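You operate a simulated robot arm through the tools that you are given. There is no shell and no other tool. Be economical: measure what you need, move in short steps, check, and stop when the job is done.

You are at the controls of a simulated robot arm. One attempt, no reset.

TASK
Push the key in the jig up to its stop, clamp it and brush a strip of glue along it.
Fine: knob to HOLD; glue from the pot; brush back in the cup, lid back on; the bar stays up. A coat counts when it lies all over at full strength: go over it till it gets no stronger.

It is judged by the outcome, as a careful person would: the job done as asked, and still so three seconds after it is handed in. It fails if anything else is knocked over, pushed out of place, dropped, spilled or broken. A push-on lid holds only when it is set on centred and level and pressed home; a screw cap is set on level and turned clockwise until tight.

THE ROBOT
A 6-joint arm with a two-finger parallel gripper, fixed in place. Base frame: the origin is at the foot of the arm, x ahead of it, y to its left, z up; the work surface is at about z = 0.78. Lengths are in m, angles in rad, forces in N, time in s.
With the tool pointing down near the work surface it reaches from about 0.26 to 0.68 m from the base axis. Its first joint turns from -1.152 to 1.152 rad. Payload 2.9 kg.
Tool frame: the origin (TCP) lies between the finger pads and is the grasp point; the fingertips stand 0.03 m ahead of it; z points along the fingers, y is the line along which they close. Largest opening 0.11 m; finger width 0.02, thickness 0.01; the body of the gripper, 0.048 by 0.112 m, starts 0.055 m behind the TCP.
Orientation is that of the tool frame in the base frame, as a unit quaternion [x, y, z, w]. With the fingers straight down and closing along the base's y, the tool's x points along the base's -x, its y along +y and its z along -z.

THE INTERFACE
- The arm moves only by the tool nudge_tool. Its argument "series" is one flat list of numbers, 7 for each row, row after row: the shift along the tool's x, y, z in cm, then the turn, a rotation vector about the tool's x, y, z in degrees, then the closure, from 0 (fully open) to 1 (shut). In form: [x, y, z, rx, ry, rz, fingers, x, y, z, rx, ry, rz, fingers, ...]. A call has 1 to 8 rows; each row shifts and turns the commanded pose from where the row before left it, along the tool's axes as they then stand. A row lasts 0.2 s, in which the tool goes at most 0.05 m and 0.15 rad; a call with a longer step from one row to the next is refused whole, and so is a gripper value outside its range. Where a pose cannot be reached the arm comes as near as it can. A force on the tool above 40 N (or 10 N above the force at the start of the call, whichever is more), or a blocked arm, ends the call early, and 0.2 s more pass. Each finger travels about 0.108 m/s and halts on what it meets, pressing with about 39 N; the grip force reading is that of the motor and also rises with nothing between the fingers. The clock runs only during rows and for 0.2 s after the last one: add rows that do not move to give the fingers time. It gives the time, the measured TCP pose, the force on the tool (base axes), the opening and the grip force at its end, in the units of the frame above (readings bear some noise), with the torque about the TCP (base axes, N m) and any sound that the robot's microphone picked up, and new pictures: "show" is both (left out), scene, wrist or none.
- Cameras (640 x 400 px; columns grow to the right, rows downward): "scene" is fixed at [0.0558, 0.4201, 1.3891]; the picture's right is [-0.91, -0.41, 0.00], its down [-0.21, 0.47, -0.86] and it looks along [0.35, -0.78, -0.51] (base axes); focal length 363 px, centre (320, 200). "wrist" rides on the gripper at [0.072, 0.017, -0.103] in the tool frame; the picture's right is [-0.23, 0.97, 0.00], its down [-0.76, -0.18, -0.62] and it looks along [-0.61, -0.14, 0.78] (tool axes); focal length 222 px, centre (320, 200). There is no depth. A picture from a camera that has moved, and an enlarged one, comes with that camera's place and axes in the base frame and with its lens.
- close_up(camera, box): a new picture of the part [left, top, right, bottom] of that camera's present view, enlarged. No time passes.
- job_done(): hands the job in; it is judged then, once.

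Go step by step. Nothing tells you positions but the pictures and the camera data: compare them with the known pose of the tool, close in by small moves and look again before you grip or let go. The budget is 120 turns and 200 pictures, counting those below and the enlarged ones. Unless the task says otherwise, let go and move clear before handing in, and close with one line.

The tools are called after "Call:" by a JSON object that holds its "name" and its "arguments". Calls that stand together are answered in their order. nudge_tool: Moves the arm, as the interface text tells. Its arguments: {"type":"object","properties":{"series":{"type":"array","items":{"type":"number"}},"show":{"type":"string","enum":["both","scene","wrist","none"]}},"required":["series"]} The other tools are called the same way: close_up (camera, box) takes an enlarged picture of a part of a camera's view; job_done () hands the job in.

At the start:

```text
time_s: 0.0
eef_pos: [0.4828, -0.0178, 1.1438]
ee_rot: [0.0, 1.0, 0.0, 0.0]
wrist_force: [0.4, -0.6, -0.1]
wrist_torque: [0.01, -0.01, -0.01]
gripper_width: 0.1099
grasp_force: 0.1
```

scene: 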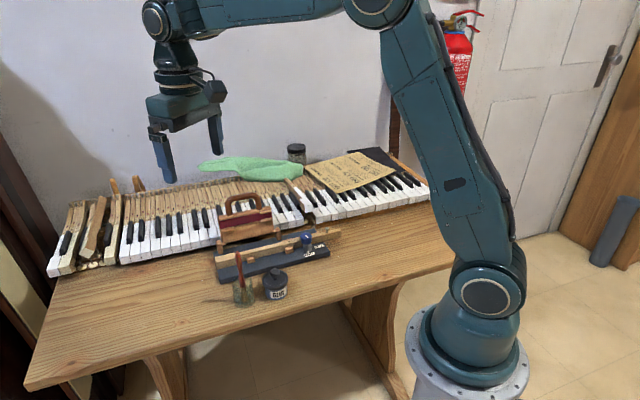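
wrist: 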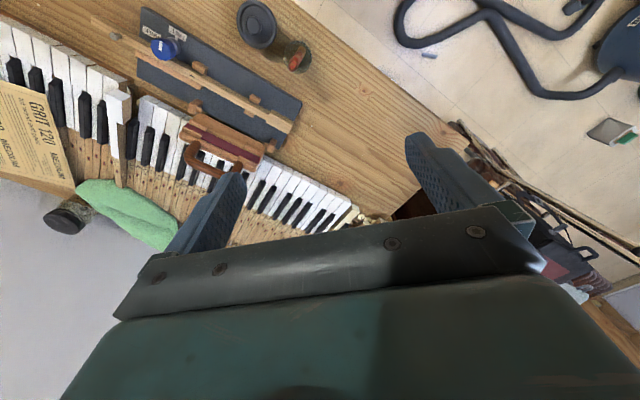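

I see a piano keyboard with a jig, a glue pot, and a brush in a cup near the table's front edge. I'll look at enlarged pictures first.

Call:
{"name": "close_up", "arguments": {"camera": "scene", "box": [200, 180, 360, 310]}}

Call:
{"name": "close_up", "arguments": {"camera": "wrist", "box": [90, 0, 330, 180]}}

```text
3.08 times, centred on (280, 245) of scene
camera zoom: at [0.0558, 0.4201, 1.3891], right [-0.91, -0.41, 0.0], down [-0.21, 0.47, -0.86], along [0.35, -0.78, -0.51], focal length 1117 px, centre (443, 62)
```

zoom: 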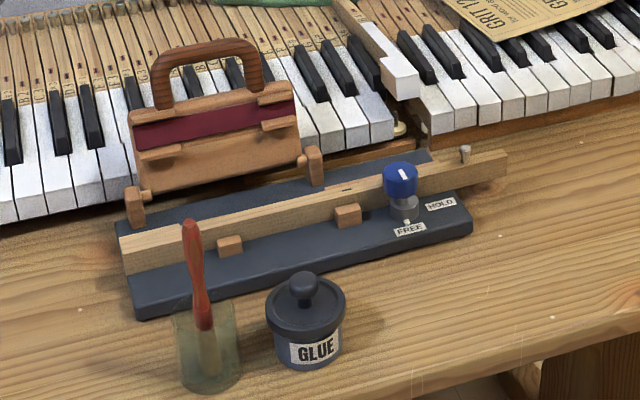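

```text
2.22 times, centred on (210, 90) of wrist
camera zoom: at [0.4117, -0.0004, 1.2463], right [0.23, 0.97, 0.0], down [0.76, -0.18, 0.62], along [0.61, -0.14, -0.78], focal length 494 px, centre (564, 444)
```

zoom: 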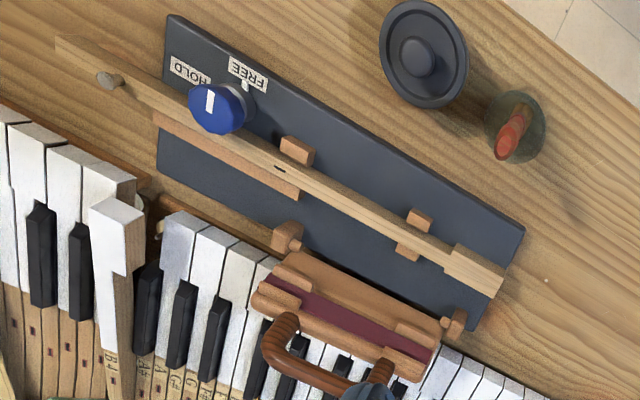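

The jig lies diagonally, and I need a closer look at its stop and at the knob. I'll move the wrist camera back and nearer.

Call:
{"name": "nudge_tool", "arguments": {"series": [4, -3, 2, 0, 0, 0, 0, 4, -3, 2, 0, 0, 0, 0, 4, -3, 2, 0, 0, 0, 0, 2, -2, 2, 0, 0, 0, 0]}}

```text
refused: row 1 steps farther than a row can; nothing moved
```

The step was too long, so I'll use smaller steps.

Call:
{"name": "nudge_tool", "arguments": {"series": [3.5, -2.5, 1.5, 0, 0, 0, 0, 3.5, -2.5, 1.5, 0, 0, 0, 0, 3.5, -2.5, 1.5, 0, 0, 0, 0, 3.5, -2.5, 1.5, 0, 0, 0, 0]}}

```text
time_s: 1.0
eef_pos: [0.3427, -0.116, 1.0825]
ee_rot: [-0.001, 1.0, 0.0, 0.0]
wrist_force: [-0.4, -0.1, 0.3]
wrist_torque: [0.01, -0.03, 0.01]
gripper_width: 0.1101
grasp_force: 0.0
camera wrist: at [0.27, -0.098, 1.1862], right [0.23, 0.97, 0.0], down [0.76, -0.18, 0.62], along [0.61, -0.14, -0.78], focal length 222 px, centre (320, 200)
```

scene: 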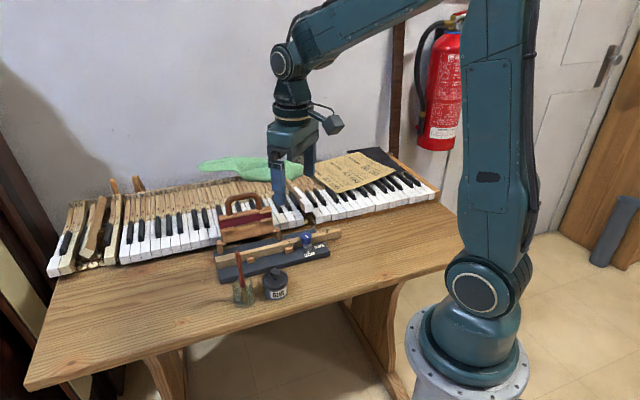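
wrist: 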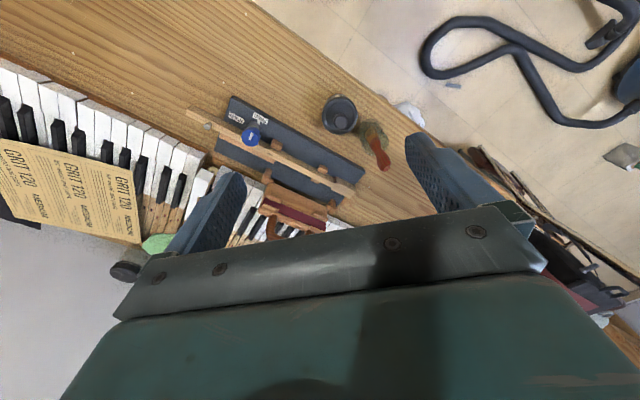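

Call:
{"name": "close_up", "arguments": {"camera": "wrist", "box": [170, 80, 410, 230]}}

Call:
{"name": "close_up", "arguments": {"camera": "scene", "box": [205, 220, 345, 308]}}

```text
2.67 times, centred on (290, 155) of wrist
camera zoom: at [0.27, -0.098, 1.1862], right [0.23, 0.97, 0.0], down [0.76, -0.18, 0.62], along [0.61, -0.14, -0.78], focal length 592 px, centre (400, 320)
```

zoom: 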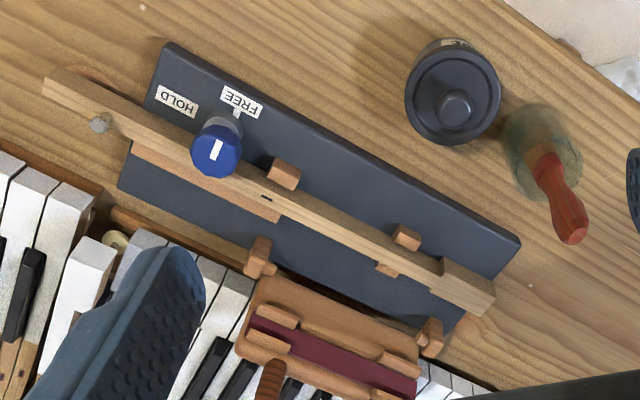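

```text
4.55 times, centred on (275, 264) of scene
camera zoom: at [0.0557, 0.4201, 1.3891], right [-0.91, -0.41, 0.0], down [-0.21, 0.47, -0.86], along [0.35, -0.78, -0.51], focal length 1650 px, centre (524, -91)
```

zoom: 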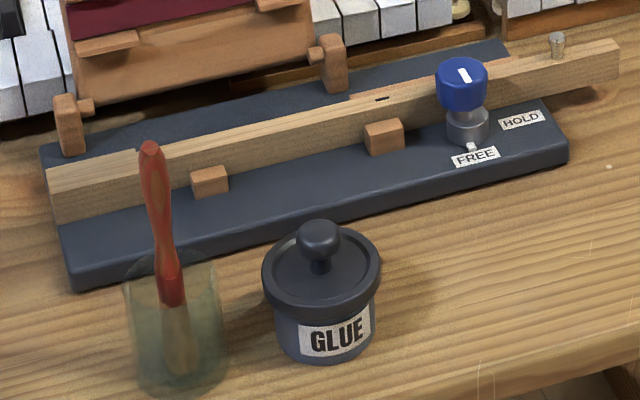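

I need to see where the stop is, so I'll enlarge both ends of the key.

Call:
{"name": "close_up", "arguments": {"camera": "scene", "box": [210, 235, 274, 275]}}

Call:
{"name": "close_up", "arguments": {"camera": "scene", "box": [280, 222, 344, 262]}}

Call:
{"name": "close_up", "arguments": {"camera": "wrist", "box": [300, 155, 364, 205]}}

```text
10.00 times, centred on (242, 255) of scene
camera zoom: at [0.0557, 0.4201, 1.3891], right [-0.91, -0.41, 0.0], down [-0.21, 0.47, -0.86], along [0.35, -0.78, -0.51], focal length 3631 px, centre (1100, -350)
```

zoom: 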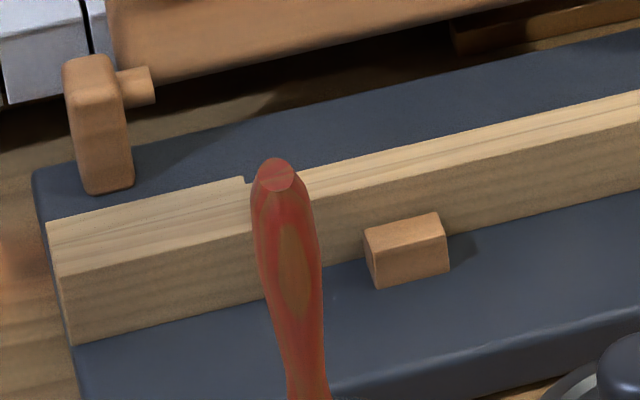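

```text
10.00 times, centred on (312, 242) of scene
camera zoom: at [0.0557, 0.4201, 1.3891], right [-0.91, -0.41, 0.0], down [-0.21, 0.47, -0.86], along [0.35, -0.78, -0.51], focal length 3631 px, centre (400, -220)
```

zoom: 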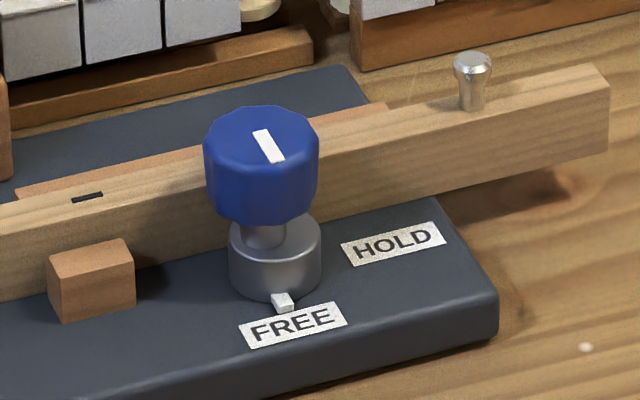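

```text
8.00 times, centred on (332, 180) of wrist
camera zoom: at [0.27, -0.098, 1.1862], right [0.23, 0.97, 0.0], down [0.76, -0.18, 0.62], along [0.61, -0.14, -0.78], focal length 1777 px, centre (224, 360)
```

zoom: 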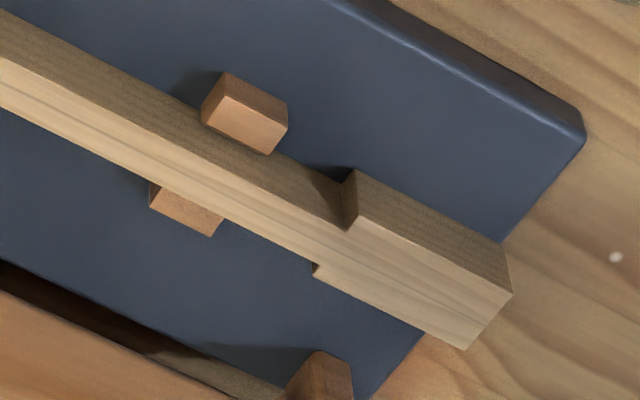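

The key has a wide head. Its shoulders should come to rest against the small guide blocks, so the key must slide about 2 cm towards the HOLD end. I'll turn the tool to line up with the key and move to a point above the key's head end.

Call:
{"name": "nudge_tool", "arguments": {"series": [0, 0, 0.5, 0, 0, 7.23, 1, 0, 0, 0.5, 0, 0, 7.23, 1, 0, 0, 0.5, 0, 0, 7.23, 1, 0, 0, 0.5, 0, 0, 7.23, 1, 0, 0, 0.5, 0, 0, 7.23, 1, 0, 0, 0.5, 0, 0, 7.23, 1], "show": "none"}}

Call:
{"name": "nudge_tool", "arguments": {"series": [-2.45, 3.2, 0, 0, 0, 0, 1, -2.45, 3.2, 0, 0, 0, 0, 1, -2.45, 3.2, 0, 0, 0, 0, 1, -2.45, 3.2, 0, 0, 0, 0, 1, -2.45, 3.2, 0, 0, 0, 0, 1, -2.45, 3.3, 0, 0, 0, 0, 1]}}

```text
time_s: 2.4
eef_pos: [0.3435, -0.1171, 1.0511]
ee_rot: [0.37, 0.929, 0.0, 0.0]
wrist_force: [0.2, -1.0, 0.5]
wrist_torque: [0.01, -0.01, -0.03]
gripper_width: 0.0001
grasp_force: 37.8
```

```text
time_s: 3.8
eef_pos: [0.5811, -0.0781, 1.0488]
ee_rot: [0.37, 0.929, 0.0, 0.0]
wrist_force: [0.2, -0.5, 0.5]
wrist_torque: [-0.01, 0.01, 0.0]
gripper_width: 0.0001
grasp_force: 38.0
camera wrist: at [0.5409, -0.0164, 1.1528], right [0.83, 0.55, 0.0], down [0.43, -0.65, 0.62], along [0.34, -0.52, -0.78], focal length 222 px, centre (320, 200)
```

scene: 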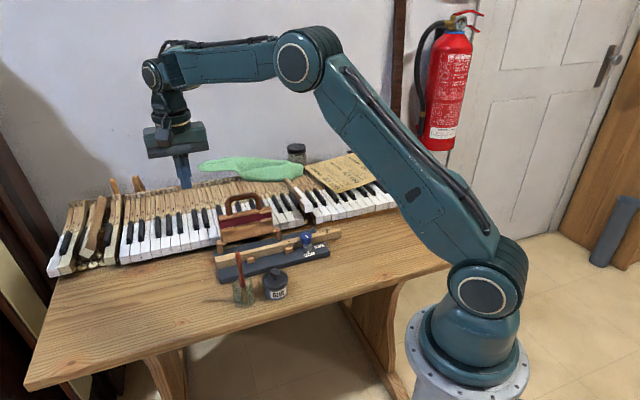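
wrist: 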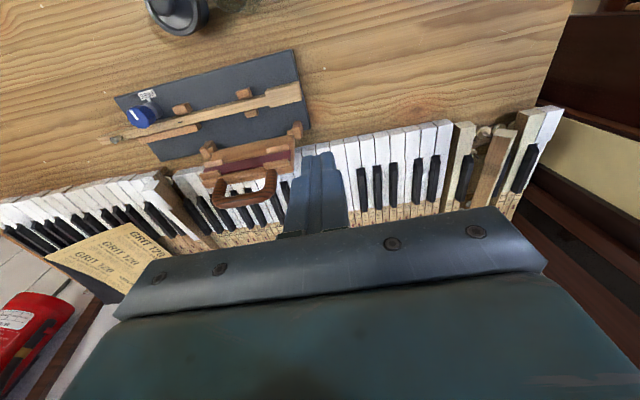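

Now I'll enlarge the jig from this angle to refine the positions.

Call:
{"name": "close_up", "arguments": {"camera": "wrist", "box": [220, 60, 320, 160]}}

Call:
{"name": "close_up", "arguments": {"camera": "wrist", "box": [90, 60, 220, 170]}}

```text
4.00 times, centred on (270, 110) of wrist
camera zoom: at [0.5409, -0.0164, 1.1528], right [0.83, 0.55, 0.0], down [0.43, -0.65, 0.62], along [0.34, -0.52, -0.78], focal length 888 px, centre (520, 560)
```

zoom: 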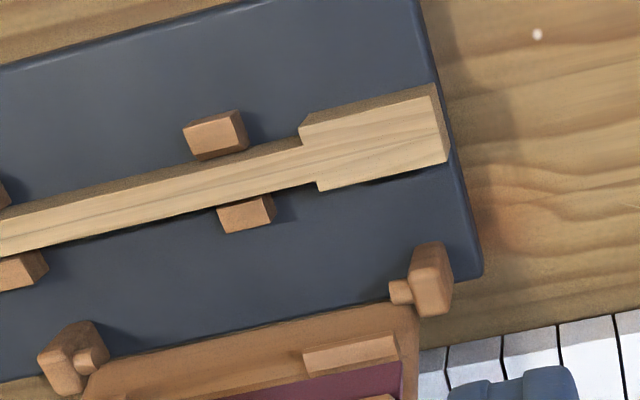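

```text
3.64 times, centred on (155, 115) of wrist
camera zoom: at [0.5409, -0.0164, 1.1528], right [0.83, 0.55, 0.0], down [0.43, -0.65, 0.62], along [0.34, -0.52, -0.78], focal length 808 px, centre (920, 509)
```

zoom: 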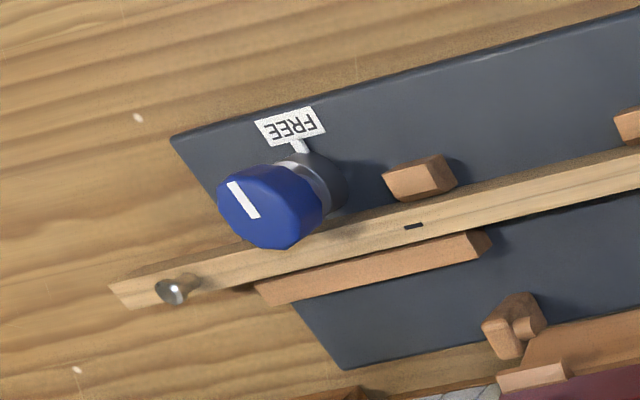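

The geometry is clear: a gap of about 2 cm lies between the shoulders and the guide blocks. I'll go down beyond the end of the head.

Call:
{"name": "nudge_tool", "arguments": {"series": [0.2, 0, 4.5, 0, 0, 0, 1, 0, 0, 4.5, 0, 0, 0, 1, 0, 0, 4.5, 0, 0, 0, 1, 0, 0, 4.5, 0, 0, 0, 1, 0, 0, 3, 0, 0, 0, 1]}}

```text
time_s: 5.0
eef_pos: [0.5798, -0.0785, 0.8423]
ee_rot: [0.369, 0.929, -0.001, 0.0]
wrist_force: [-0.8, -0.6, 0.5]
wrist_torque: [-0.02, -0.02, -0.01]
gripper_width: 0.0
grasp_force: 38.1
camera wrist: at [0.5398, -0.016, 0.9455], right [0.83, 0.55, 0.0], down [0.43, -0.65, 0.62], along [0.34, -0.52, -0.78], focal length 222 px, centre (320, 200)
```

scene: 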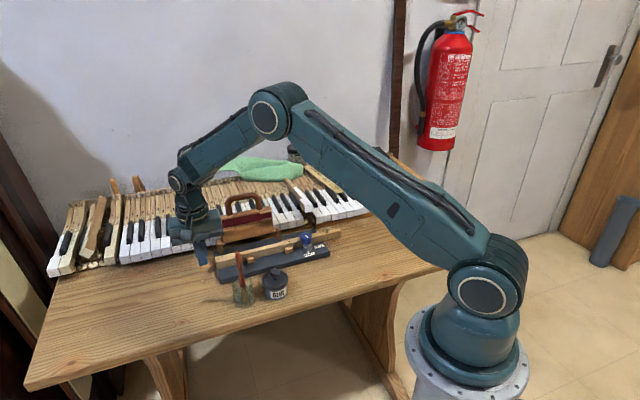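
wrist: 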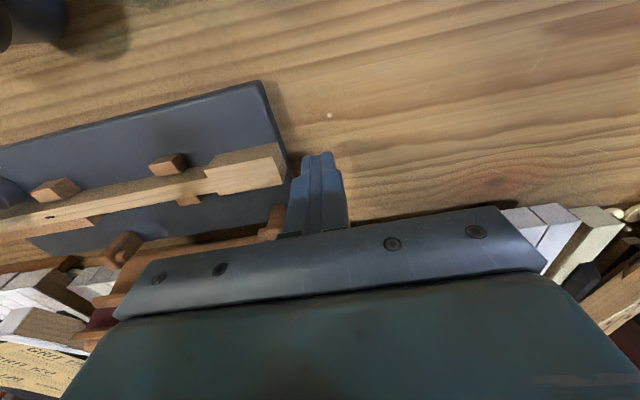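

I'll check the clearance between the gripper body and the raised bar.

Call:
{"name": "close_up", "arguments": {"camera": "scene", "box": [160, 180, 288, 310]}}

Call:
{"name": "close_up", "arguments": {"camera": "wrist", "box": [220, 110, 380, 260]}}

```text
3.08 times, centred on (224, 245) of scene
camera zoom: at [0.0558, 0.4201, 1.3891], right [-0.91, -0.41, 0.0], down [-0.21, 0.47, -0.86], along [0.35, -0.78, -0.51], focal length 1117 px, centre (615, 62)
```

zoom: 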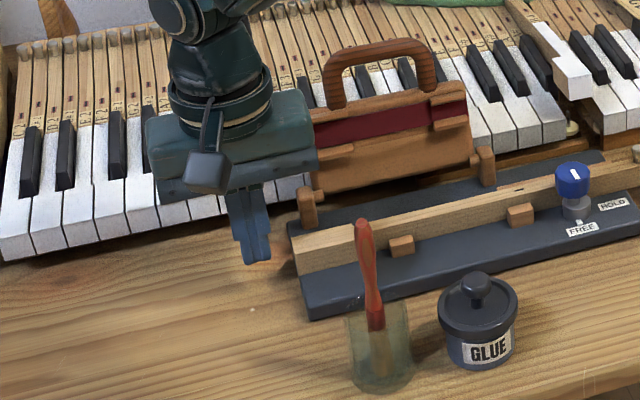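

```text
2.67 times, centred on (300, 185) of wrist
camera zoom: at [0.5398, -0.016, 0.9455], right [0.83, 0.55, 0.0], down [0.43, -0.65, 0.62], along [0.34, -0.52, -0.78], focal length 592 px, centre (373, 240)
```

zoom: 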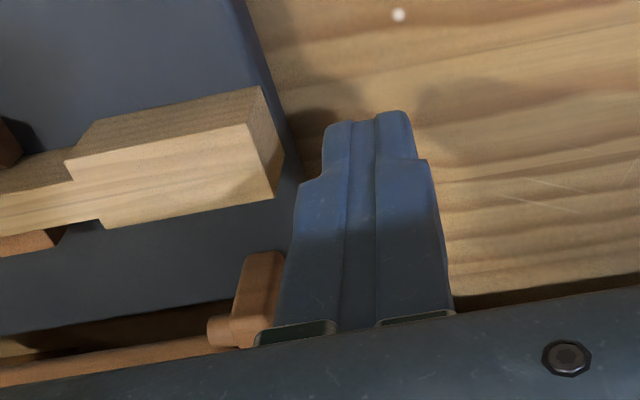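

There's enough clearance. I'll lower a little and push in small steps, stopping short of the expected stop.

Call:
{"name": "nudge_tool", "arguments": {"series": [0.2, 0, 0.6, 0, 0, 0, 1, 0, -0.8, 0, 0, 0, 0, 1, 0, -0.6, 0, 0, 0, 0, 1, 0, -0.4, 0, 0, 0, 0, 1, 0, -0.4, 0, 0, 0, 0, 1, 0, -0.4, 0, 0, 0, 0, 1, 0, -0.4, 0, 0, 0, 0, 1], "show": "wrist"}}

```text
time_s: 6.6
eef_pos: [0.5593, -0.0974, 0.8375]
ee_rot: [0.369, 0.929, 0.0, 0.0]
wrist_force: [0.3, -0.2, -0.8]
wrist_torque: [0.0, 0.0, -0.02]
gripper_width: 0.0002
grasp_force: 37.7
camera wrist: at [0.5191, -0.0351, 0.9406], right [0.83, 0.55, 0.0], down [0.43, -0.65, 0.62], along [0.34, -0.52, -0.78], focal length 222 px, centre (320, 200)
```

wrist: 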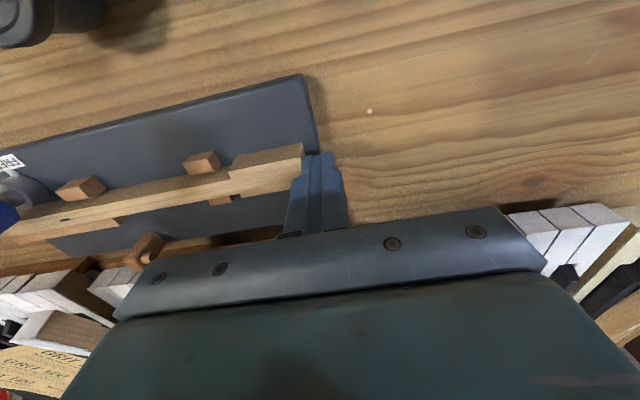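

The key is sliding. I'll keep pushing gently until the force shows that it has reached the stop.

Call:
{"name": "nudge_tool", "arguments": {"series": [0, -0.3, 0, 0, 0, 0, 1, 0, -0.3, 0, 0, 0, 0, 1], "show": "none"}}

Call:
{"name": "close_up", "arguments": {"camera": "wrist", "box": [160, 110, 360, 235]}}

```text
time_s: 7.2
eef_pos: [0.5539, -0.1006, 0.8374]
ee_rot: [0.37, 0.929, 0.0, 0.0]
wrist_force: [0.4, 0.2, -0.3]
wrist_torque: [0.03, 0.01, 0.03]
gripper_width: 0.0003
grasp_force: 37.2
```

```text
3.20 times, centred on (260, 172) of wrist
camera zoom: at [0.5143, -0.0394, 0.9406], right [0.83, 0.55, 0.0], down [0.43, -0.65, 0.62], along [0.34, -0.52, -0.78], focal length 711 px, centre (512, 288)
```

zoom: 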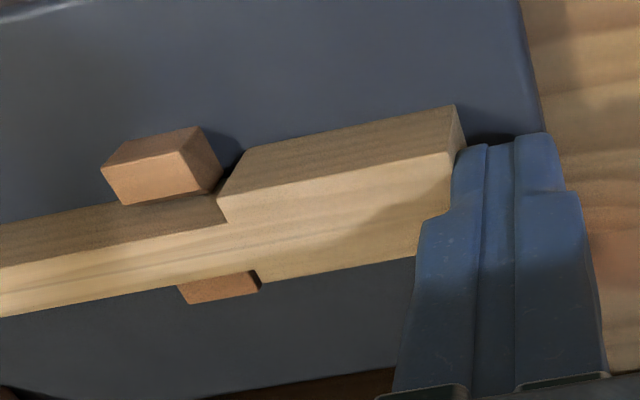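

A small gap of a few millimetres remains.

Call:
{"name": "nudge_tool", "arguments": {"series": [0, -0.2, 0, 0, 0, 0, 1, 0, -0.2, 0, 0, 0, 0, 1], "show": "none"}}

Call:
{"name": "close_up", "arguments": {"camera": "wrist", "box": [160, 110, 360, 235]}}

```text
time_s: 7.8
eef_pos: [0.5518, -0.103, 0.8368]
ee_rot: [0.369, 0.929, 0.0, 0.0]
wrist_force: [0.1, 0.3, -0.4]
wrist_torque: [-0.02, 0.02, 0.02]
gripper_width: 0.0
grasp_force: 37.9
```

```text
3.20 times, centred on (260, 172) of wrist
camera zoom: at [0.5121, -0.0418, 0.9402], right [0.83, 0.55, 0.0], down [0.43, -0.65, 0.62], along [0.34, -0.52, -0.78], focal length 711 px, centre (512, 288)
```

zoom: 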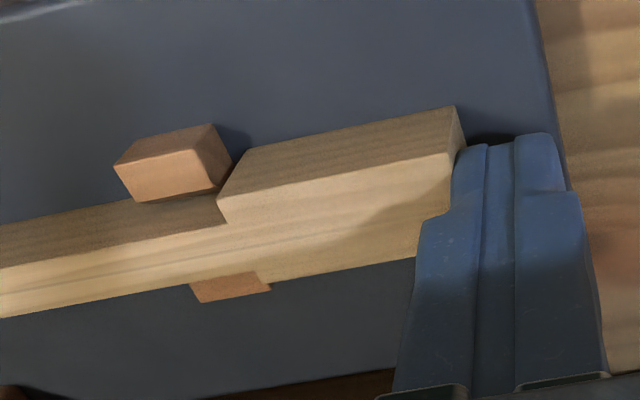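

It's nearly there, so I'll keep going in small steps.

Call:
{"name": "nudge_tool", "arguments": {"series": [0, -0.15, 0, 0, 0, 0, 1, 0, -0.15, 0, 0, 0, 0, 1], "show": "none"}}

Call:
{"name": "close_up", "arguments": {"camera": "wrist", "box": [160, 110, 360, 235]}}

```text
time_s: 8.4
eef_pos: [0.5508, -0.1071, 0.8376]
ee_rot: [0.37, 0.929, 0.0, 0.0]
wrist_force: [-0.1, 0.1, -0.3]
wrist_torque: [-0.01, -0.01, 0.02]
gripper_width: 0.0002
grasp_force: 37.9
```

```text
3.20 times, centred on (260, 172) of wrist
camera zoom: at [0.5106, -0.044, 0.9405], right [0.83, 0.55, 0.0], down [0.43, -0.65, 0.62], along [0.34, -0.52, -0.78], focal length 711 px, centre (512, 288)
```

zoom: 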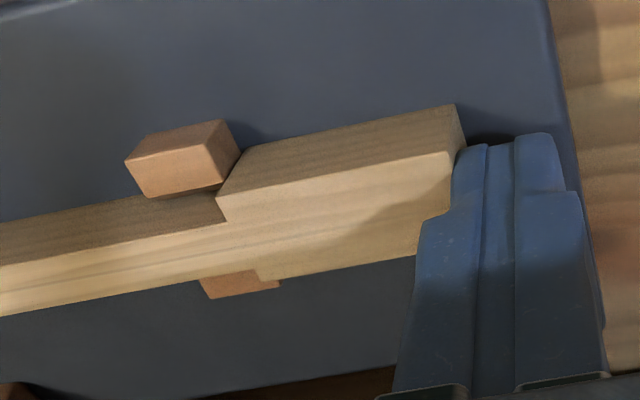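

There's still no resistance, so I'll continue.

Call:
{"name": "nudge_tool", "arguments": {"series": [0, -0.15, 0, 0, 0, 0, 1, 0, -0.15, 0, 0, 0, 0, 1], "show": "none"}}

Call:
{"name": "close_up", "arguments": {"camera": "wrist", "box": [160, 110, 360, 235]}}

```text
time_s: 9.0
eef_pos: [0.5479, -0.1079, 0.8378]
ee_rot: [0.368, 0.93, 0.001, 0.0]
wrist_force: [3.5, 5.6, 0.3]
wrist_torque: [0.13, -0.07, 0.0]
gripper_width: 0.0
grasp_force: 37.7
```

```text
3.20 times, centred on (260, 172) of wrist
camera zoom: at [0.5085, -0.0454, 0.9406], right [0.83, 0.55, 0.0], down [0.43, -0.65, 0.62], along [0.35, -0.52, -0.78], focal length 711 px, centre (512, 288)
```

zoom: 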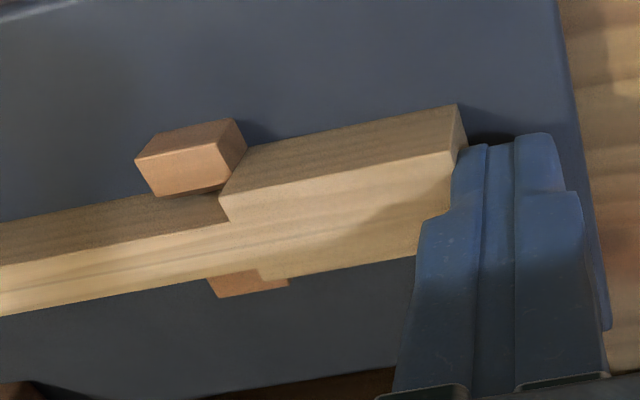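

A reaction force of about 6.6 N along the key means it has reached the stop. I'll add one small confirming push, then back off and rise.

Call:
{"name": "nudge_tool", "arguments": {"series": [0, -0.1, 0, 0, 0, 0, 1, 0, 0, 0, 0, 0, 0, 1], "show": "none"}}

Call:
{"name": "nudge_tool", "arguments": {"series": [0, 1.5, 0, 0, 0, 0, 1, 0, 1, -4.5, 0, 0, 0, 1, 0, 0, -5, 0, 0, 0, 1, 0, 0, -5, 0, 0, 0, 1], "show": "wrist"}}

```text
time_s: 9.6
eef_pos: [0.5486, -0.1081, 0.838]
ee_rot: [0.368, 0.93, 0.002, 0.002]
wrist_force: [12.0, 12.9, 0.0]
wrist_torque: [0.31, -0.25, -0.07]
gripper_width: 0.0001
grasp_force: 37.5
```

```text
time_s: 10.6
eef_pos: [0.5676, -0.0906, 0.9835]
ee_rot: [0.37, 0.929, -0.001, -0.001]
wrist_force: [0.3, -0.2, 0.1]
wrist_torque: [-0.02, -0.02, -0.01]
gripper_width: 0.0
grasp_force: 37.8
camera wrist: at [0.5267, -0.0294, 1.0861], right [0.83, 0.55, 0.0], down [0.43, -0.65, 0.62], along [0.34, -0.52, -0.78], focal length 222 px, centre (320, 200)
```

wrist: 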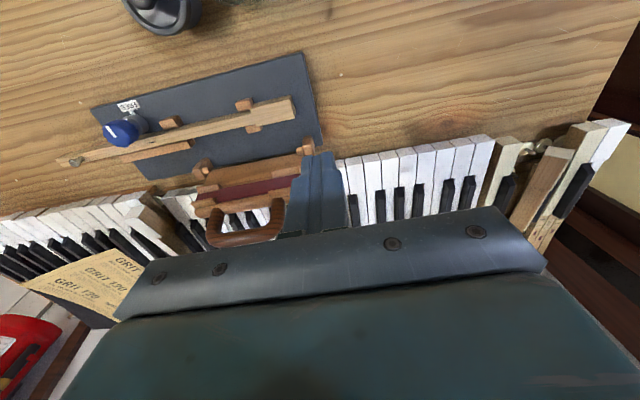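

The key is at its stop. The knob's cap should be near (0.388, -0.238) with its top at about z = 0.845. I'll move above it with the fingers half open and check.

Call:
{"name": "nudge_tool", "arguments": {"series": [0.58, -4.6, 0, 0, 0, 0, 0.5, 0.58, -4.6, 0, 0, 0, 0, 0.5, 0.58, -4.6, 0, 0, 0, 0, 0.5, 0.58, -4.6, 0, 0, 0, 0, 0.5, 0.58, -4.6, 0, 0, 0, 0, 0.5]}}

```text
time_s: 11.8
eef_pos: [0.3871, -0.2397, 0.9846]
ee_rot: [0.369, 0.929, 0.001, 0.0]
wrist_force: [0.3, -0.4, -0.8]
wrist_torque: [0.03, 0.0, 0.02]
gripper_width: 0.0549
grasp_force: 0.0
camera wrist: at [0.3471, -0.1788, 1.0878], right [0.83, 0.55, 0.0], down [0.43, -0.65, 0.62], along [0.34, -0.52, -0.78], focal length 222 px, centre (320, 200)
```

scene: 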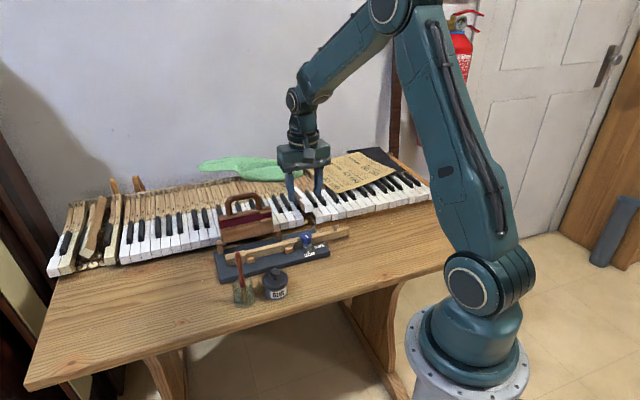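
wrist: 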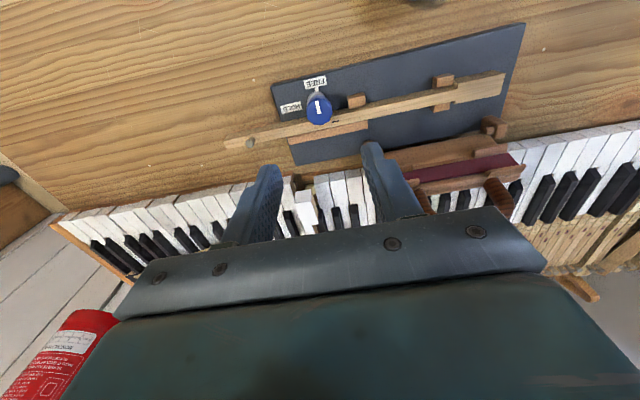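

Call:
{"name": "close_up", "arguments": {"camera": "wrist", "box": [240, 60, 400, 160]}}

```text
4.00 times, centred on (320, 110) of wrist
camera zoom: at [0.3471, -0.1788, 1.0878], right [0.83, 0.55, 0.0], down [0.43, -0.65, 0.62], along [0.34, -0.52, -0.78], focal length 888 px, centre (320, 560)
```

zoom: 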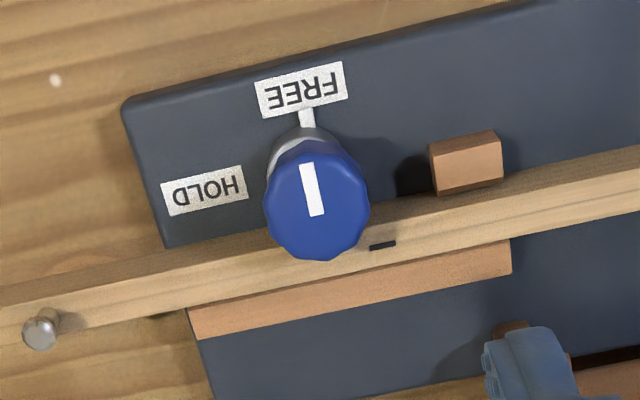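

The tool is centred over the knob, and FREE to HOLD is a quarter turn counter-clockwise seen from above. I'll go down and grip the cap.

Call:
{"name": "nudge_tool", "arguments": {"series": [0, 0, 4.5, 0, 0, 0, 0.5, 0, 0, 4.5, 0, 0, 0, 0.5, 0, 0, 3.7, 0, 0, 0, 0.5, 0, 0, 0, 0, 0, 0, 0.5], "show": "both"}}

Call:
{"name": "close_up", "arguments": {"camera": "scene", "box": [270, 190, 350, 270]}}

```text
time_s: 12.8
eef_pos: [0.3876, -0.2411, 0.8567]
ee_rot: [0.37, 0.929, 0.0, 0.0]
wrist_force: [0.0, 0.0, -0.6]
wrist_torque: [0.02, 0.0, -0.03]
gripper_width: 0.055
grasp_force: 0.1
camera wrist: at [0.3472, -0.1787, 0.9592], right [0.83, 0.55, 0.0], down [0.43, -0.65, 0.62], along [0.34, -0.52, -0.78], focal length 222 px, centre (320, 200)
```

scene: 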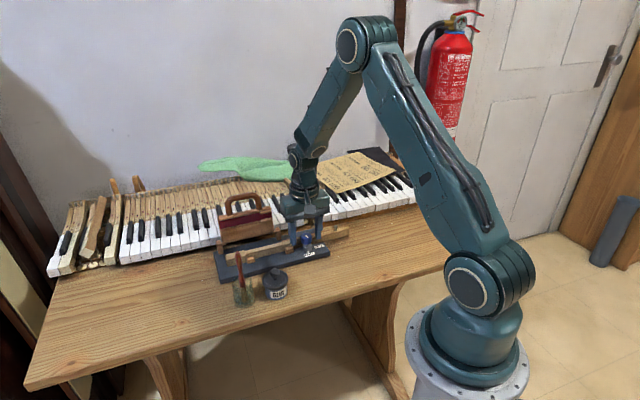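
wrist: 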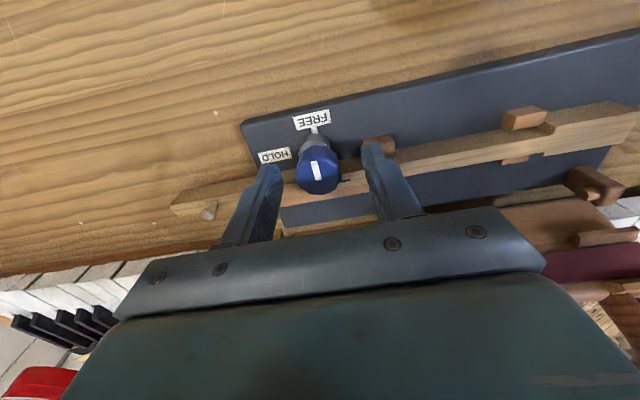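

```text
5.00 times, centred on (310, 230) of scene
camera zoom: at [0.0558, 0.4201, 1.3891], right [-0.91, -0.41, 0.0], down [-0.21, 0.47, -0.86], along [0.35, -0.78, -0.51], focal length 1815 px, centre (370, 50)
```

zoom: 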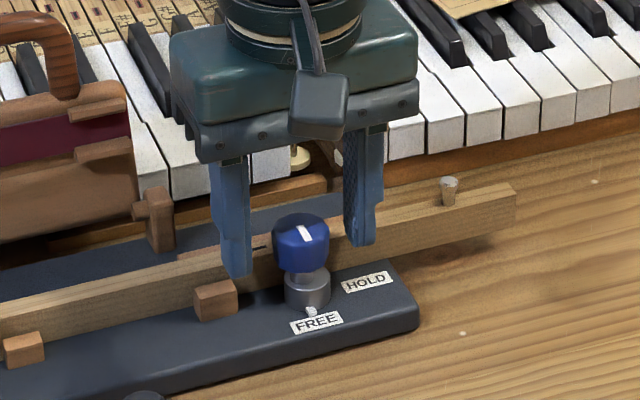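

The fingers straddle the cap. I'll close on it and start turning.

Call:
{"name": "nudge_tool", "arguments": {"series": [0, 0, 0, 0, 0, 0, 0.8, 0, 0, 0, 0, 0, 0, 1, 0, 0, 0, 0, 0, -8, 1, 0, 0, 0, 0, 0, -8, 1], "show": "wrist"}}

```text
time_s: 13.8
eef_pos: [0.3864, -0.2418, 0.8559]
ee_rot: [0.237, 0.972, -0.001, 0.002]
wrist_force: [0.7, -16.1, 0.4]
wrist_torque: [0.19, 0.69, -0.01]
gripper_width: 0.028
grasp_force: 39.4
camera wrist: at [0.3307, -0.1928, 0.959], right [0.65, 0.76, 0.0], down [0.59, -0.51, 0.63], along [0.48, -0.41, -0.78], focal length 222 px, centre (320, 200)
```

wrist: 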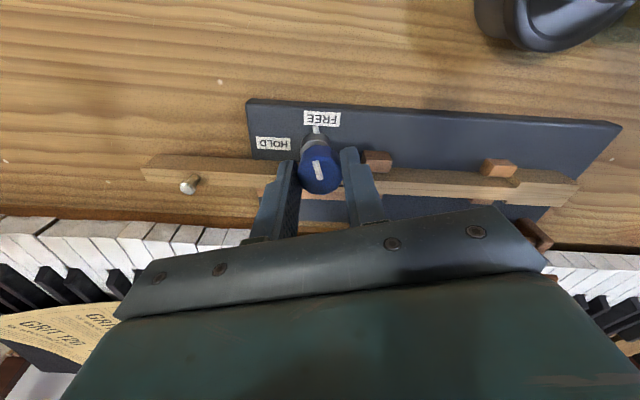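

Call:
{"name": "close_up", "arguments": {"camera": "wrist", "box": [240, 90, 420, 210]}}

Call:
{"name": "close_up", "arguments": {"camera": "scene", "box": [270, 190, 350, 270]}}

```text
3.33 times, centred on (330, 150) of wrist
camera zoom: at [0.3307, -0.1928, 0.959], right [0.65, 0.76, 0.0], down [0.59, -0.51, 0.63], along [0.48, -0.41, -0.78], focal length 740 px, centre (287, 367)
```

zoom: 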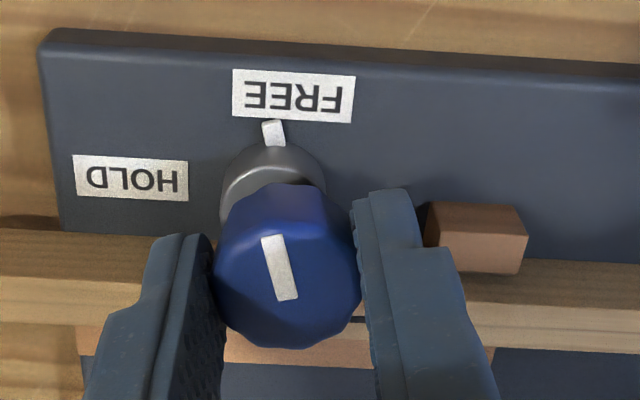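

```text
5.00 times, centred on (310, 230) of scene
camera zoom: at [0.0559, 0.4197, 1.3892], right [-0.91, -0.4, 0.0], down [-0.21, 0.47, -0.86], along [0.35, -0.78, -0.52], focal length 1815 px, centre (370, 50)
```

zoom: 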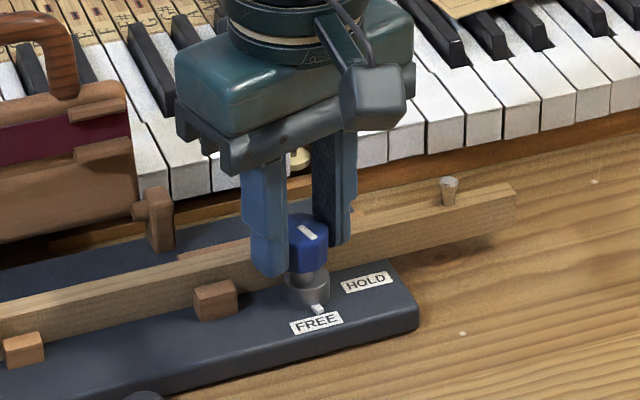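

The knob turns with the gripper. I'll ease the side load a little and keep turning.

Call:
{"name": "nudge_tool", "arguments": {"series": [-0.05, -0.12, 0, 0, 0, 0, 1, 0, 0, 0, 0, 0, -8, 1, 0, 0, 0, 0, 0, -8, 1], "show": "none"}}

```text
time_s: 14.6
eef_pos: [0.3862, -0.2429, 0.856]
ee_rot: [0.1, 0.995, -0.003, 0.002]
wrist_force: [-0.1, -19.3, 15.3]
wrist_torque: [-0.15, 0.07, -0.03]
gripper_width: 0.028
grasp_force: 38.5
```

Call:
{"name": "nudge_tool", "arguments": {"series": [0, 0, 0, 0, 0, 0, 1], "show": "both"}}

Call:
{"name": "close_up", "arguments": {"camera": "wrist", "box": [240, 90, 420, 210]}}

Call:
{"name": "close_up", "arguments": {"camera": "scene", "box": [270, 190, 350, 270]}}

```text
time_s: 15.0
eef_pos: [0.3865, -0.2409, 0.8558]
ee_rot: [0.099, 0.995, -0.002, 0.002]
wrist_force: [-0.4, -19.7, 19.0]
wrist_torque: [-0.38, -0.33, -0.02]
gripper_width: 0.0281
grasp_force: 39.0
camera wrist: at [0.3194, -0.2102, 0.9588], right [0.42, 0.91, 0.0], down [0.71, -0.32, 0.63], along [0.57, -0.26, -0.78], focal length 222 px, centre (320, 200)
```

scene: 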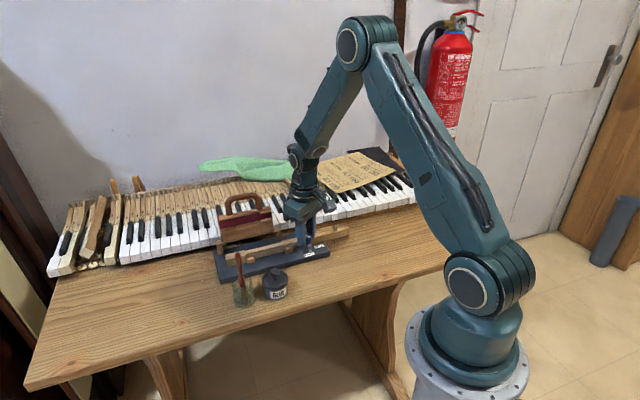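
wrist: 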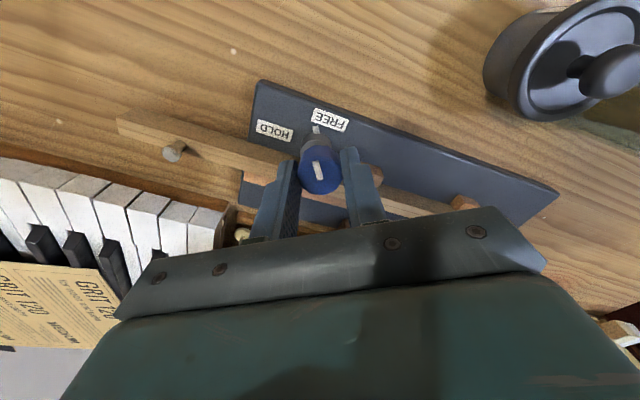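

```text
3.33 times, centred on (330, 150) of wrist
camera zoom: at [0.3194, -0.2102, 0.9588], right [0.42, 0.91, 0.0], down [0.71, -0.32, 0.63], along [0.57, -0.26, -0.78], focal length 740 px, centre (287, 367)
```

zoom: 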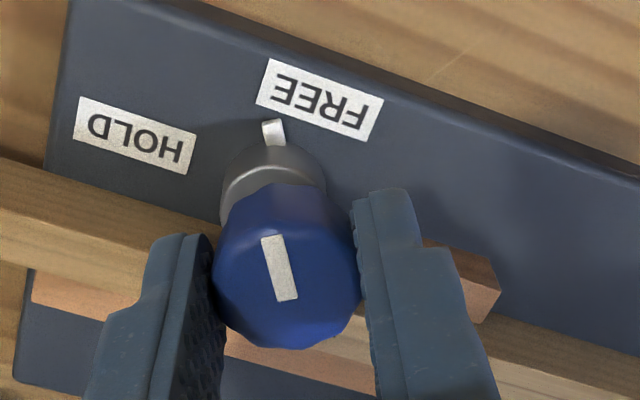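

```text
5.00 times, centred on (310, 230) of scene
camera zoom: at [0.0555, 0.4198, 1.3892], right [-0.91, -0.4, 0.0], down [-0.21, 0.47, -0.86], along [0.35, -0.78, -0.51], focal length 1815 px, centre (370, 50)
```

zoom: 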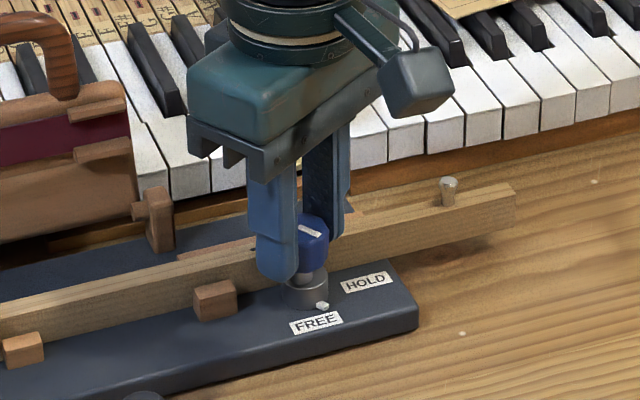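

It's turning well, but there's some side load. I'll relax it in y and z while I continue.

Call:
{"name": "nudge_tool", "arguments": {"series": [0, -0.1, -0.1, 0, 0, 0, 1], "show": "none"}}

```text
time_s: 15.4
eef_pos: [0.3858, -0.242, 0.8553]
ee_rot: [0.099, 0.995, -0.002, 0.002]
wrist_force: [4.3, -16.7, 11.7]
wrist_torque: [-0.6, -0.36, -0.01]
gripper_width: 0.0278
grasp_force: 38.9
```

Call:
{"name": "nudge_tool", "arguments": {"series": [0.05, -0.3, -0.15, 0, 0, 0, 1, 0, 0, 0, 0, 0, 0, 1], "show": "none"}}

```text
time_s: 16.0
eef_pos: [0.3842, -0.2408, 0.8547]
ee_rot: [0.097, 0.995, 0.003, -0.001]
wrist_force: [14.4, 3.2, -1.1]
wrist_torque: [-0.1, -1.29, 0.01]
gripper_width: 0.0281
grasp_force: 38.7
```

Call:
{"name": "nudge_tool", "arguments": {"series": [-0.12, 0, 0, 0, 0, 0, 1, 0, 0, 0, 0, 0, -8, 1, 0, 0, 0, 0, 0, -8, 1], "show": "none"}}

```text
time_s: 16.8
eef_pos: [0.3839, -0.2439, 0.8574]
ee_rot: [-0.04, 0.999, 0.001, -0.003]
wrist_force: [5.3, 3.0, -0.3]
wrist_torque: [-0.09, 0.72, 0.03]
gripper_width: 0.0277
grasp_force: 39.1
```

The load is low now. I'm at about 48° of the turn and will continue.

Call:
{"name": "nudge_tool", "arguments": {"series": [0, 0, 0, 0, 0, -8, 1, 0, 0, 0, 0, 0, -8, 1, 0, 0, 0, 0, 0, -8, 1], "show": "none"}}

Call:
{"name": "close_up", "arguments": {"camera": "wrist", "box": [240, 90, 420, 210]}}

```text
time_s: 17.6
eef_pos: [0.3836, -0.244, 0.8574]
ee_rot: [-0.247, 0.969, -0.001, 0.0]
wrist_force: [-3.9, -2.6, -0.7]
wrist_torque: [-0.33, 0.78, -0.03]
gripper_width: 0.028
grasp_force: 39.0
```

```text
3.33 times, centred on (330, 150) of wrist
camera zoom: at [0.3139, -0.2639, 0.9612], right [-0.27, 0.96, 0.0], down [0.76, 0.21, 0.62], along [0.6, 0.17, -0.78], focal length 740 px, centre (287, 367)
```

zoom: 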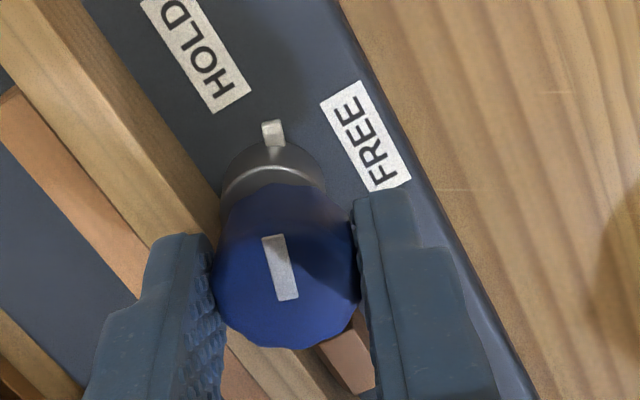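

I'm at about 72°. I'll turn further towards HOLD and watch the torque.

Call:
{"name": "nudge_tool", "arguments": {"series": [0, 0, 0, 0, 0, -8, 1, 0, 0, 0, 0, 0, -8, 1], "show": "none"}}

Call:
{"name": "close_up", "arguments": {"camera": "wrist", "box": [240, 90, 420, 210]}}

```text
time_s: 18.2
eef_pos: [0.3846, -0.2452, 0.8583]
ee_rot: [-0.38, 0.925, 0.0, 0.0]
wrist_force: [-10.3, -4.5, -0.1]
wrist_torque: [0.06, 0.18, 0.02]
gripper_width: 0.0277
grasp_force: 38.7
```

```text
3.33 times, centred on (330, 150) of wrist
camera zoom: at [0.3224, -0.2836, 0.9609], right [-0.52, 0.85, 0.0], down [0.67, 0.41, 0.62], along [0.53, 0.33, -0.78], focal length 740 px, centre (287, 367)
```

zoom: 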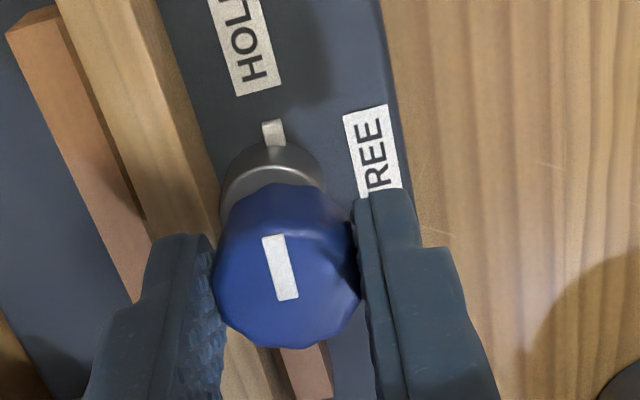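

The tab is almost at HOLD. I'll turn a few more degrees to find the end stop.

Call:
{"name": "nudge_tool", "arguments": {"series": [0, 0, 0, 0, 0, -4, 1, 0, 0, 0, 0, 0, -4, 1], "show": "none"}}

Call:
{"name": "close_up", "arguments": {"camera": "wrist", "box": [240, 80, 420, 200]}}

```text
time_s: 18.8
eef_pos: [0.3859, -0.2442, 0.8567]
ee_rot: [-0.444, 0.896, -0.001, 0.001]
wrist_force: [-3.9, -3.8, 0.3]
wrist_torque: [0.07, -0.32, -0.37]
gripper_width: 0.0279
grasp_force: 39.3
```

```text
3.33 times, centred on (330, 140) of wrist
camera zoom: at [0.3293, -0.2921, 0.9604], right [-0.64, 0.77, 0.0], down [0.6, 0.5, 0.62], along [0.48, 0.4, -0.78], focal length 740 px, centre (287, 400)
```

zoom: 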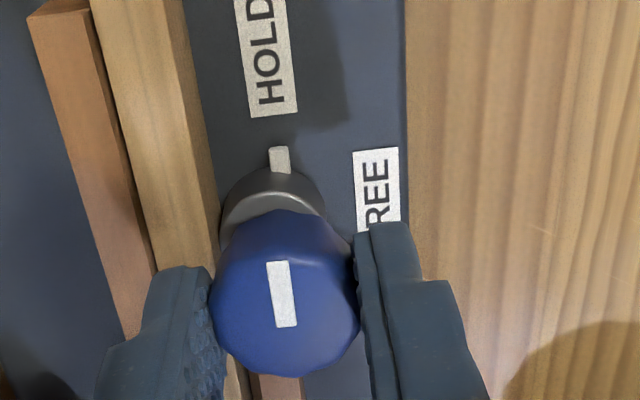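

The turning torque rose and the cap began to slip in the grip, so the knob is at its HOLD end stop. I'll release it and rise.

Call:
{"name": "nudge_tool", "arguments": {"series": [0, 0, 0, 0, 0, 0, 0.5, 0, 0, 0, 0, 0, 0, 0.5, 0, 0, -4, 0, 0, 0, 0.5, 0, 0, -5, 0, 0, 0, 0.5, 0, 0, -5, 0, 0, 0, 0.5]}}

Call:
{"name": "close_up", "arguments": {"camera": "scene", "box": [210, 200, 350, 310]}}

```text
time_s: 20.0
eef_pos: [0.3808, -0.2412, 0.9977]
ee_rot: [-0.443, 0.896, 0.0, -0.001]
wrist_force: [0.2, 0.5, 0.0]
wrist_torque: [0.01, 0.03, 0.01]
gripper_width: 0.0551
grasp_force: 0.2
camera wrist: at [0.3255, -0.2883, 1.1009], right [-0.64, 0.77, 0.0], down [0.6, 0.5, 0.62], along [0.48, 0.4, -0.78], focal length 222 px, centre (320, 200)
```

scene: 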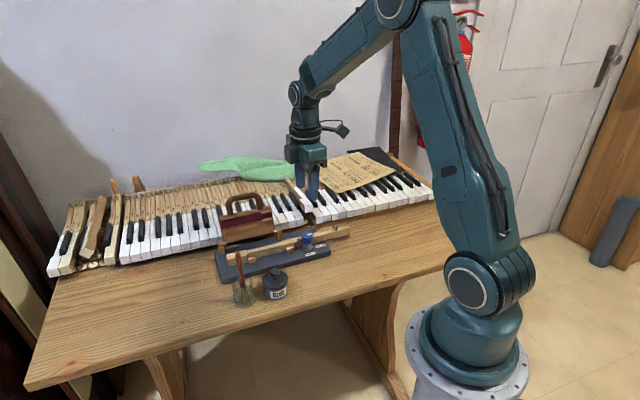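
wrist: 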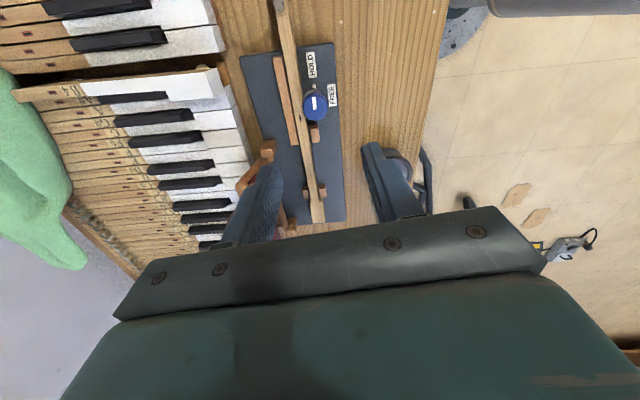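

```text
3.64 times, centred on (280, 255) of scene
camera zoom: at [0.0557, 0.4201, 1.3891], right [-0.91, -0.41, 0.0], down [-0.21, 0.47, -0.86], along [0.35, -0.78, -0.51], focal length 1320 px, centre (466, 0)
```

zoom: 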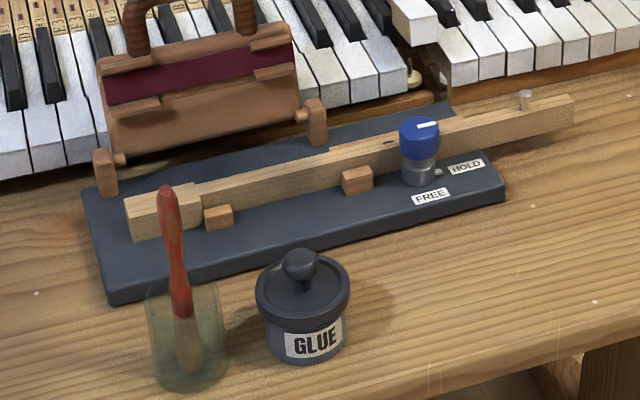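

The knob reads HOLD and the key's shoulders sit against the blocks. Next is the lid, whose knob I take to be near (0.397, -0.092, 0.836), so I'll move above the pot.

Call:
{"name": "nudge_tool", "arguments": {"series": [-4.28, 2.59, 0, 0, 0, 0, 0.5, -4.28, 2.59, 0, 0, 0, 0, 0.5, -4.28, 2.59, 0, 0, 0, 0, 0.5], "show": "wrist"}}

Call:
{"name": "close_up", "arguments": {"camera": "wrist", "box": [220, 60, 420, 200]}}

```text
time_s: 20.8
eef_pos: [0.4003, -0.0924, 0.9972]
ee_rot: [-0.443, 0.896, 0.0, 0.001]
wrist_force: [0.5, 0.3, -0.3]
wrist_torque: [-0.01, 0.01, -0.01]
gripper_width: 0.0551
grasp_force: 0.0
camera wrist: at [0.3443, -0.1398, 1.1011], right [-0.64, 0.77, 0.0], down [0.6, 0.5, 0.62], along [0.48, 0.4, -0.78], focal length 222 px, centre (320, 200)
```

wrist: 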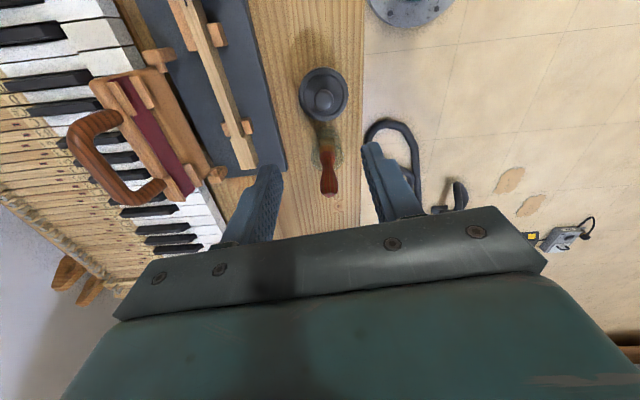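

```text
2.86 times, centred on (320, 130) of wrist
camera zoom: at [0.3443, -0.1398, 1.1011], right [-0.64, 0.77, 0.0], down [0.6, 0.5, 0.62], along [0.48, 0.4, -0.78], focal length 635 px, centre (320, 400)
```

zoom: 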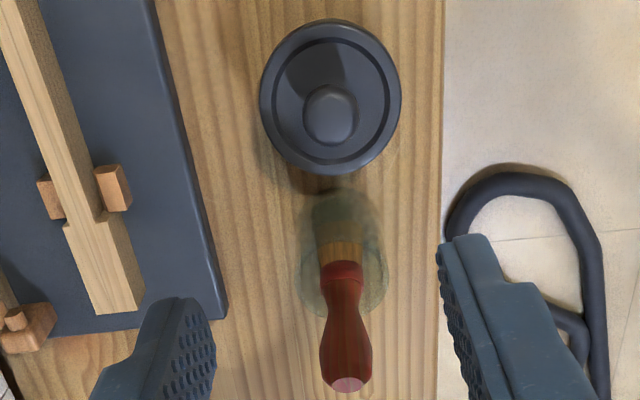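

The lid knob's centre is near (0.396, -0.0925, 0.836). I'll correct the offset and go down in stages.

Call:
{"name": "nudge_tool", "arguments": {"series": [0.26, 0.34, 4, 0, 0, 0, 0.5, 0, 0, 4, 0, 0, 0, 0.5, 0, 0, 4, 0, 0, 0, 0.5, 0, 0, 0, 0, 0, 0, 0.5], "show": "wrist"}}

Call:
{"name": "close_up", "arguments": {"camera": "scene", "box": [215, 210, 325, 310]}}

```text
time_s: 21.8
eef_pos: [0.3957, -0.0918, 0.8774]
ee_rot: [-0.442, 0.897, 0.0, 0.001]
wrist_force: [-0.1, 0.3, 1.5]
wrist_torque: [-0.01, 0.02, -0.03]
gripper_width: 0.0549
grasp_force: 0.0
camera wrist: at [0.3382, -0.1403, 0.9809], right [-0.64, 0.77, 0.0], down [0.6, 0.5, 0.62], along [0.48, 0.4, -0.78], focal length 222 px, centre (320, 200)
```

wrist: 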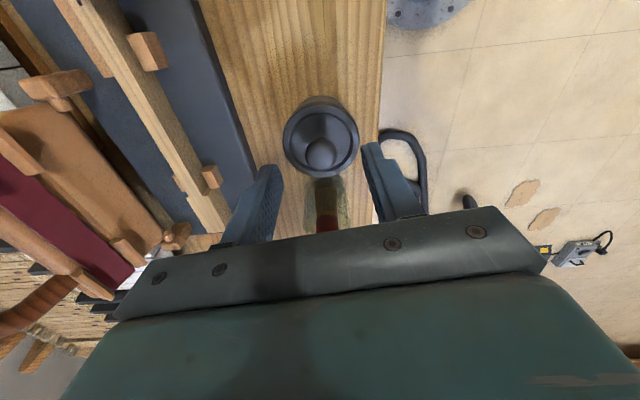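

```text
4.00 times, centred on (270, 260) of scene
camera zoom: at [0.0558, 0.4201, 1.3891], right [-0.91, -0.41, 0.0], down [-0.21, 0.47, -0.86], along [0.35, -0.78, -0.51], focal length 1452 px, centre (520, -40)
```

zoom: 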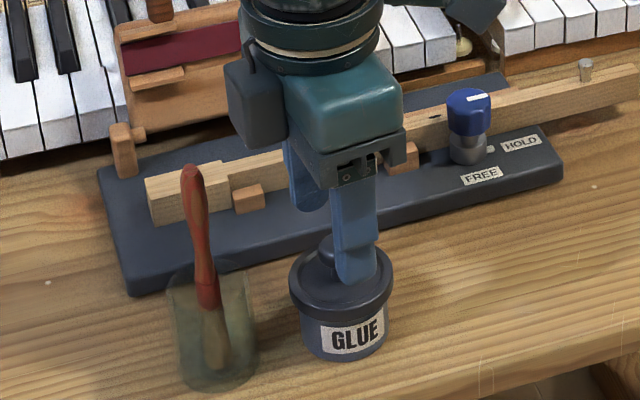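

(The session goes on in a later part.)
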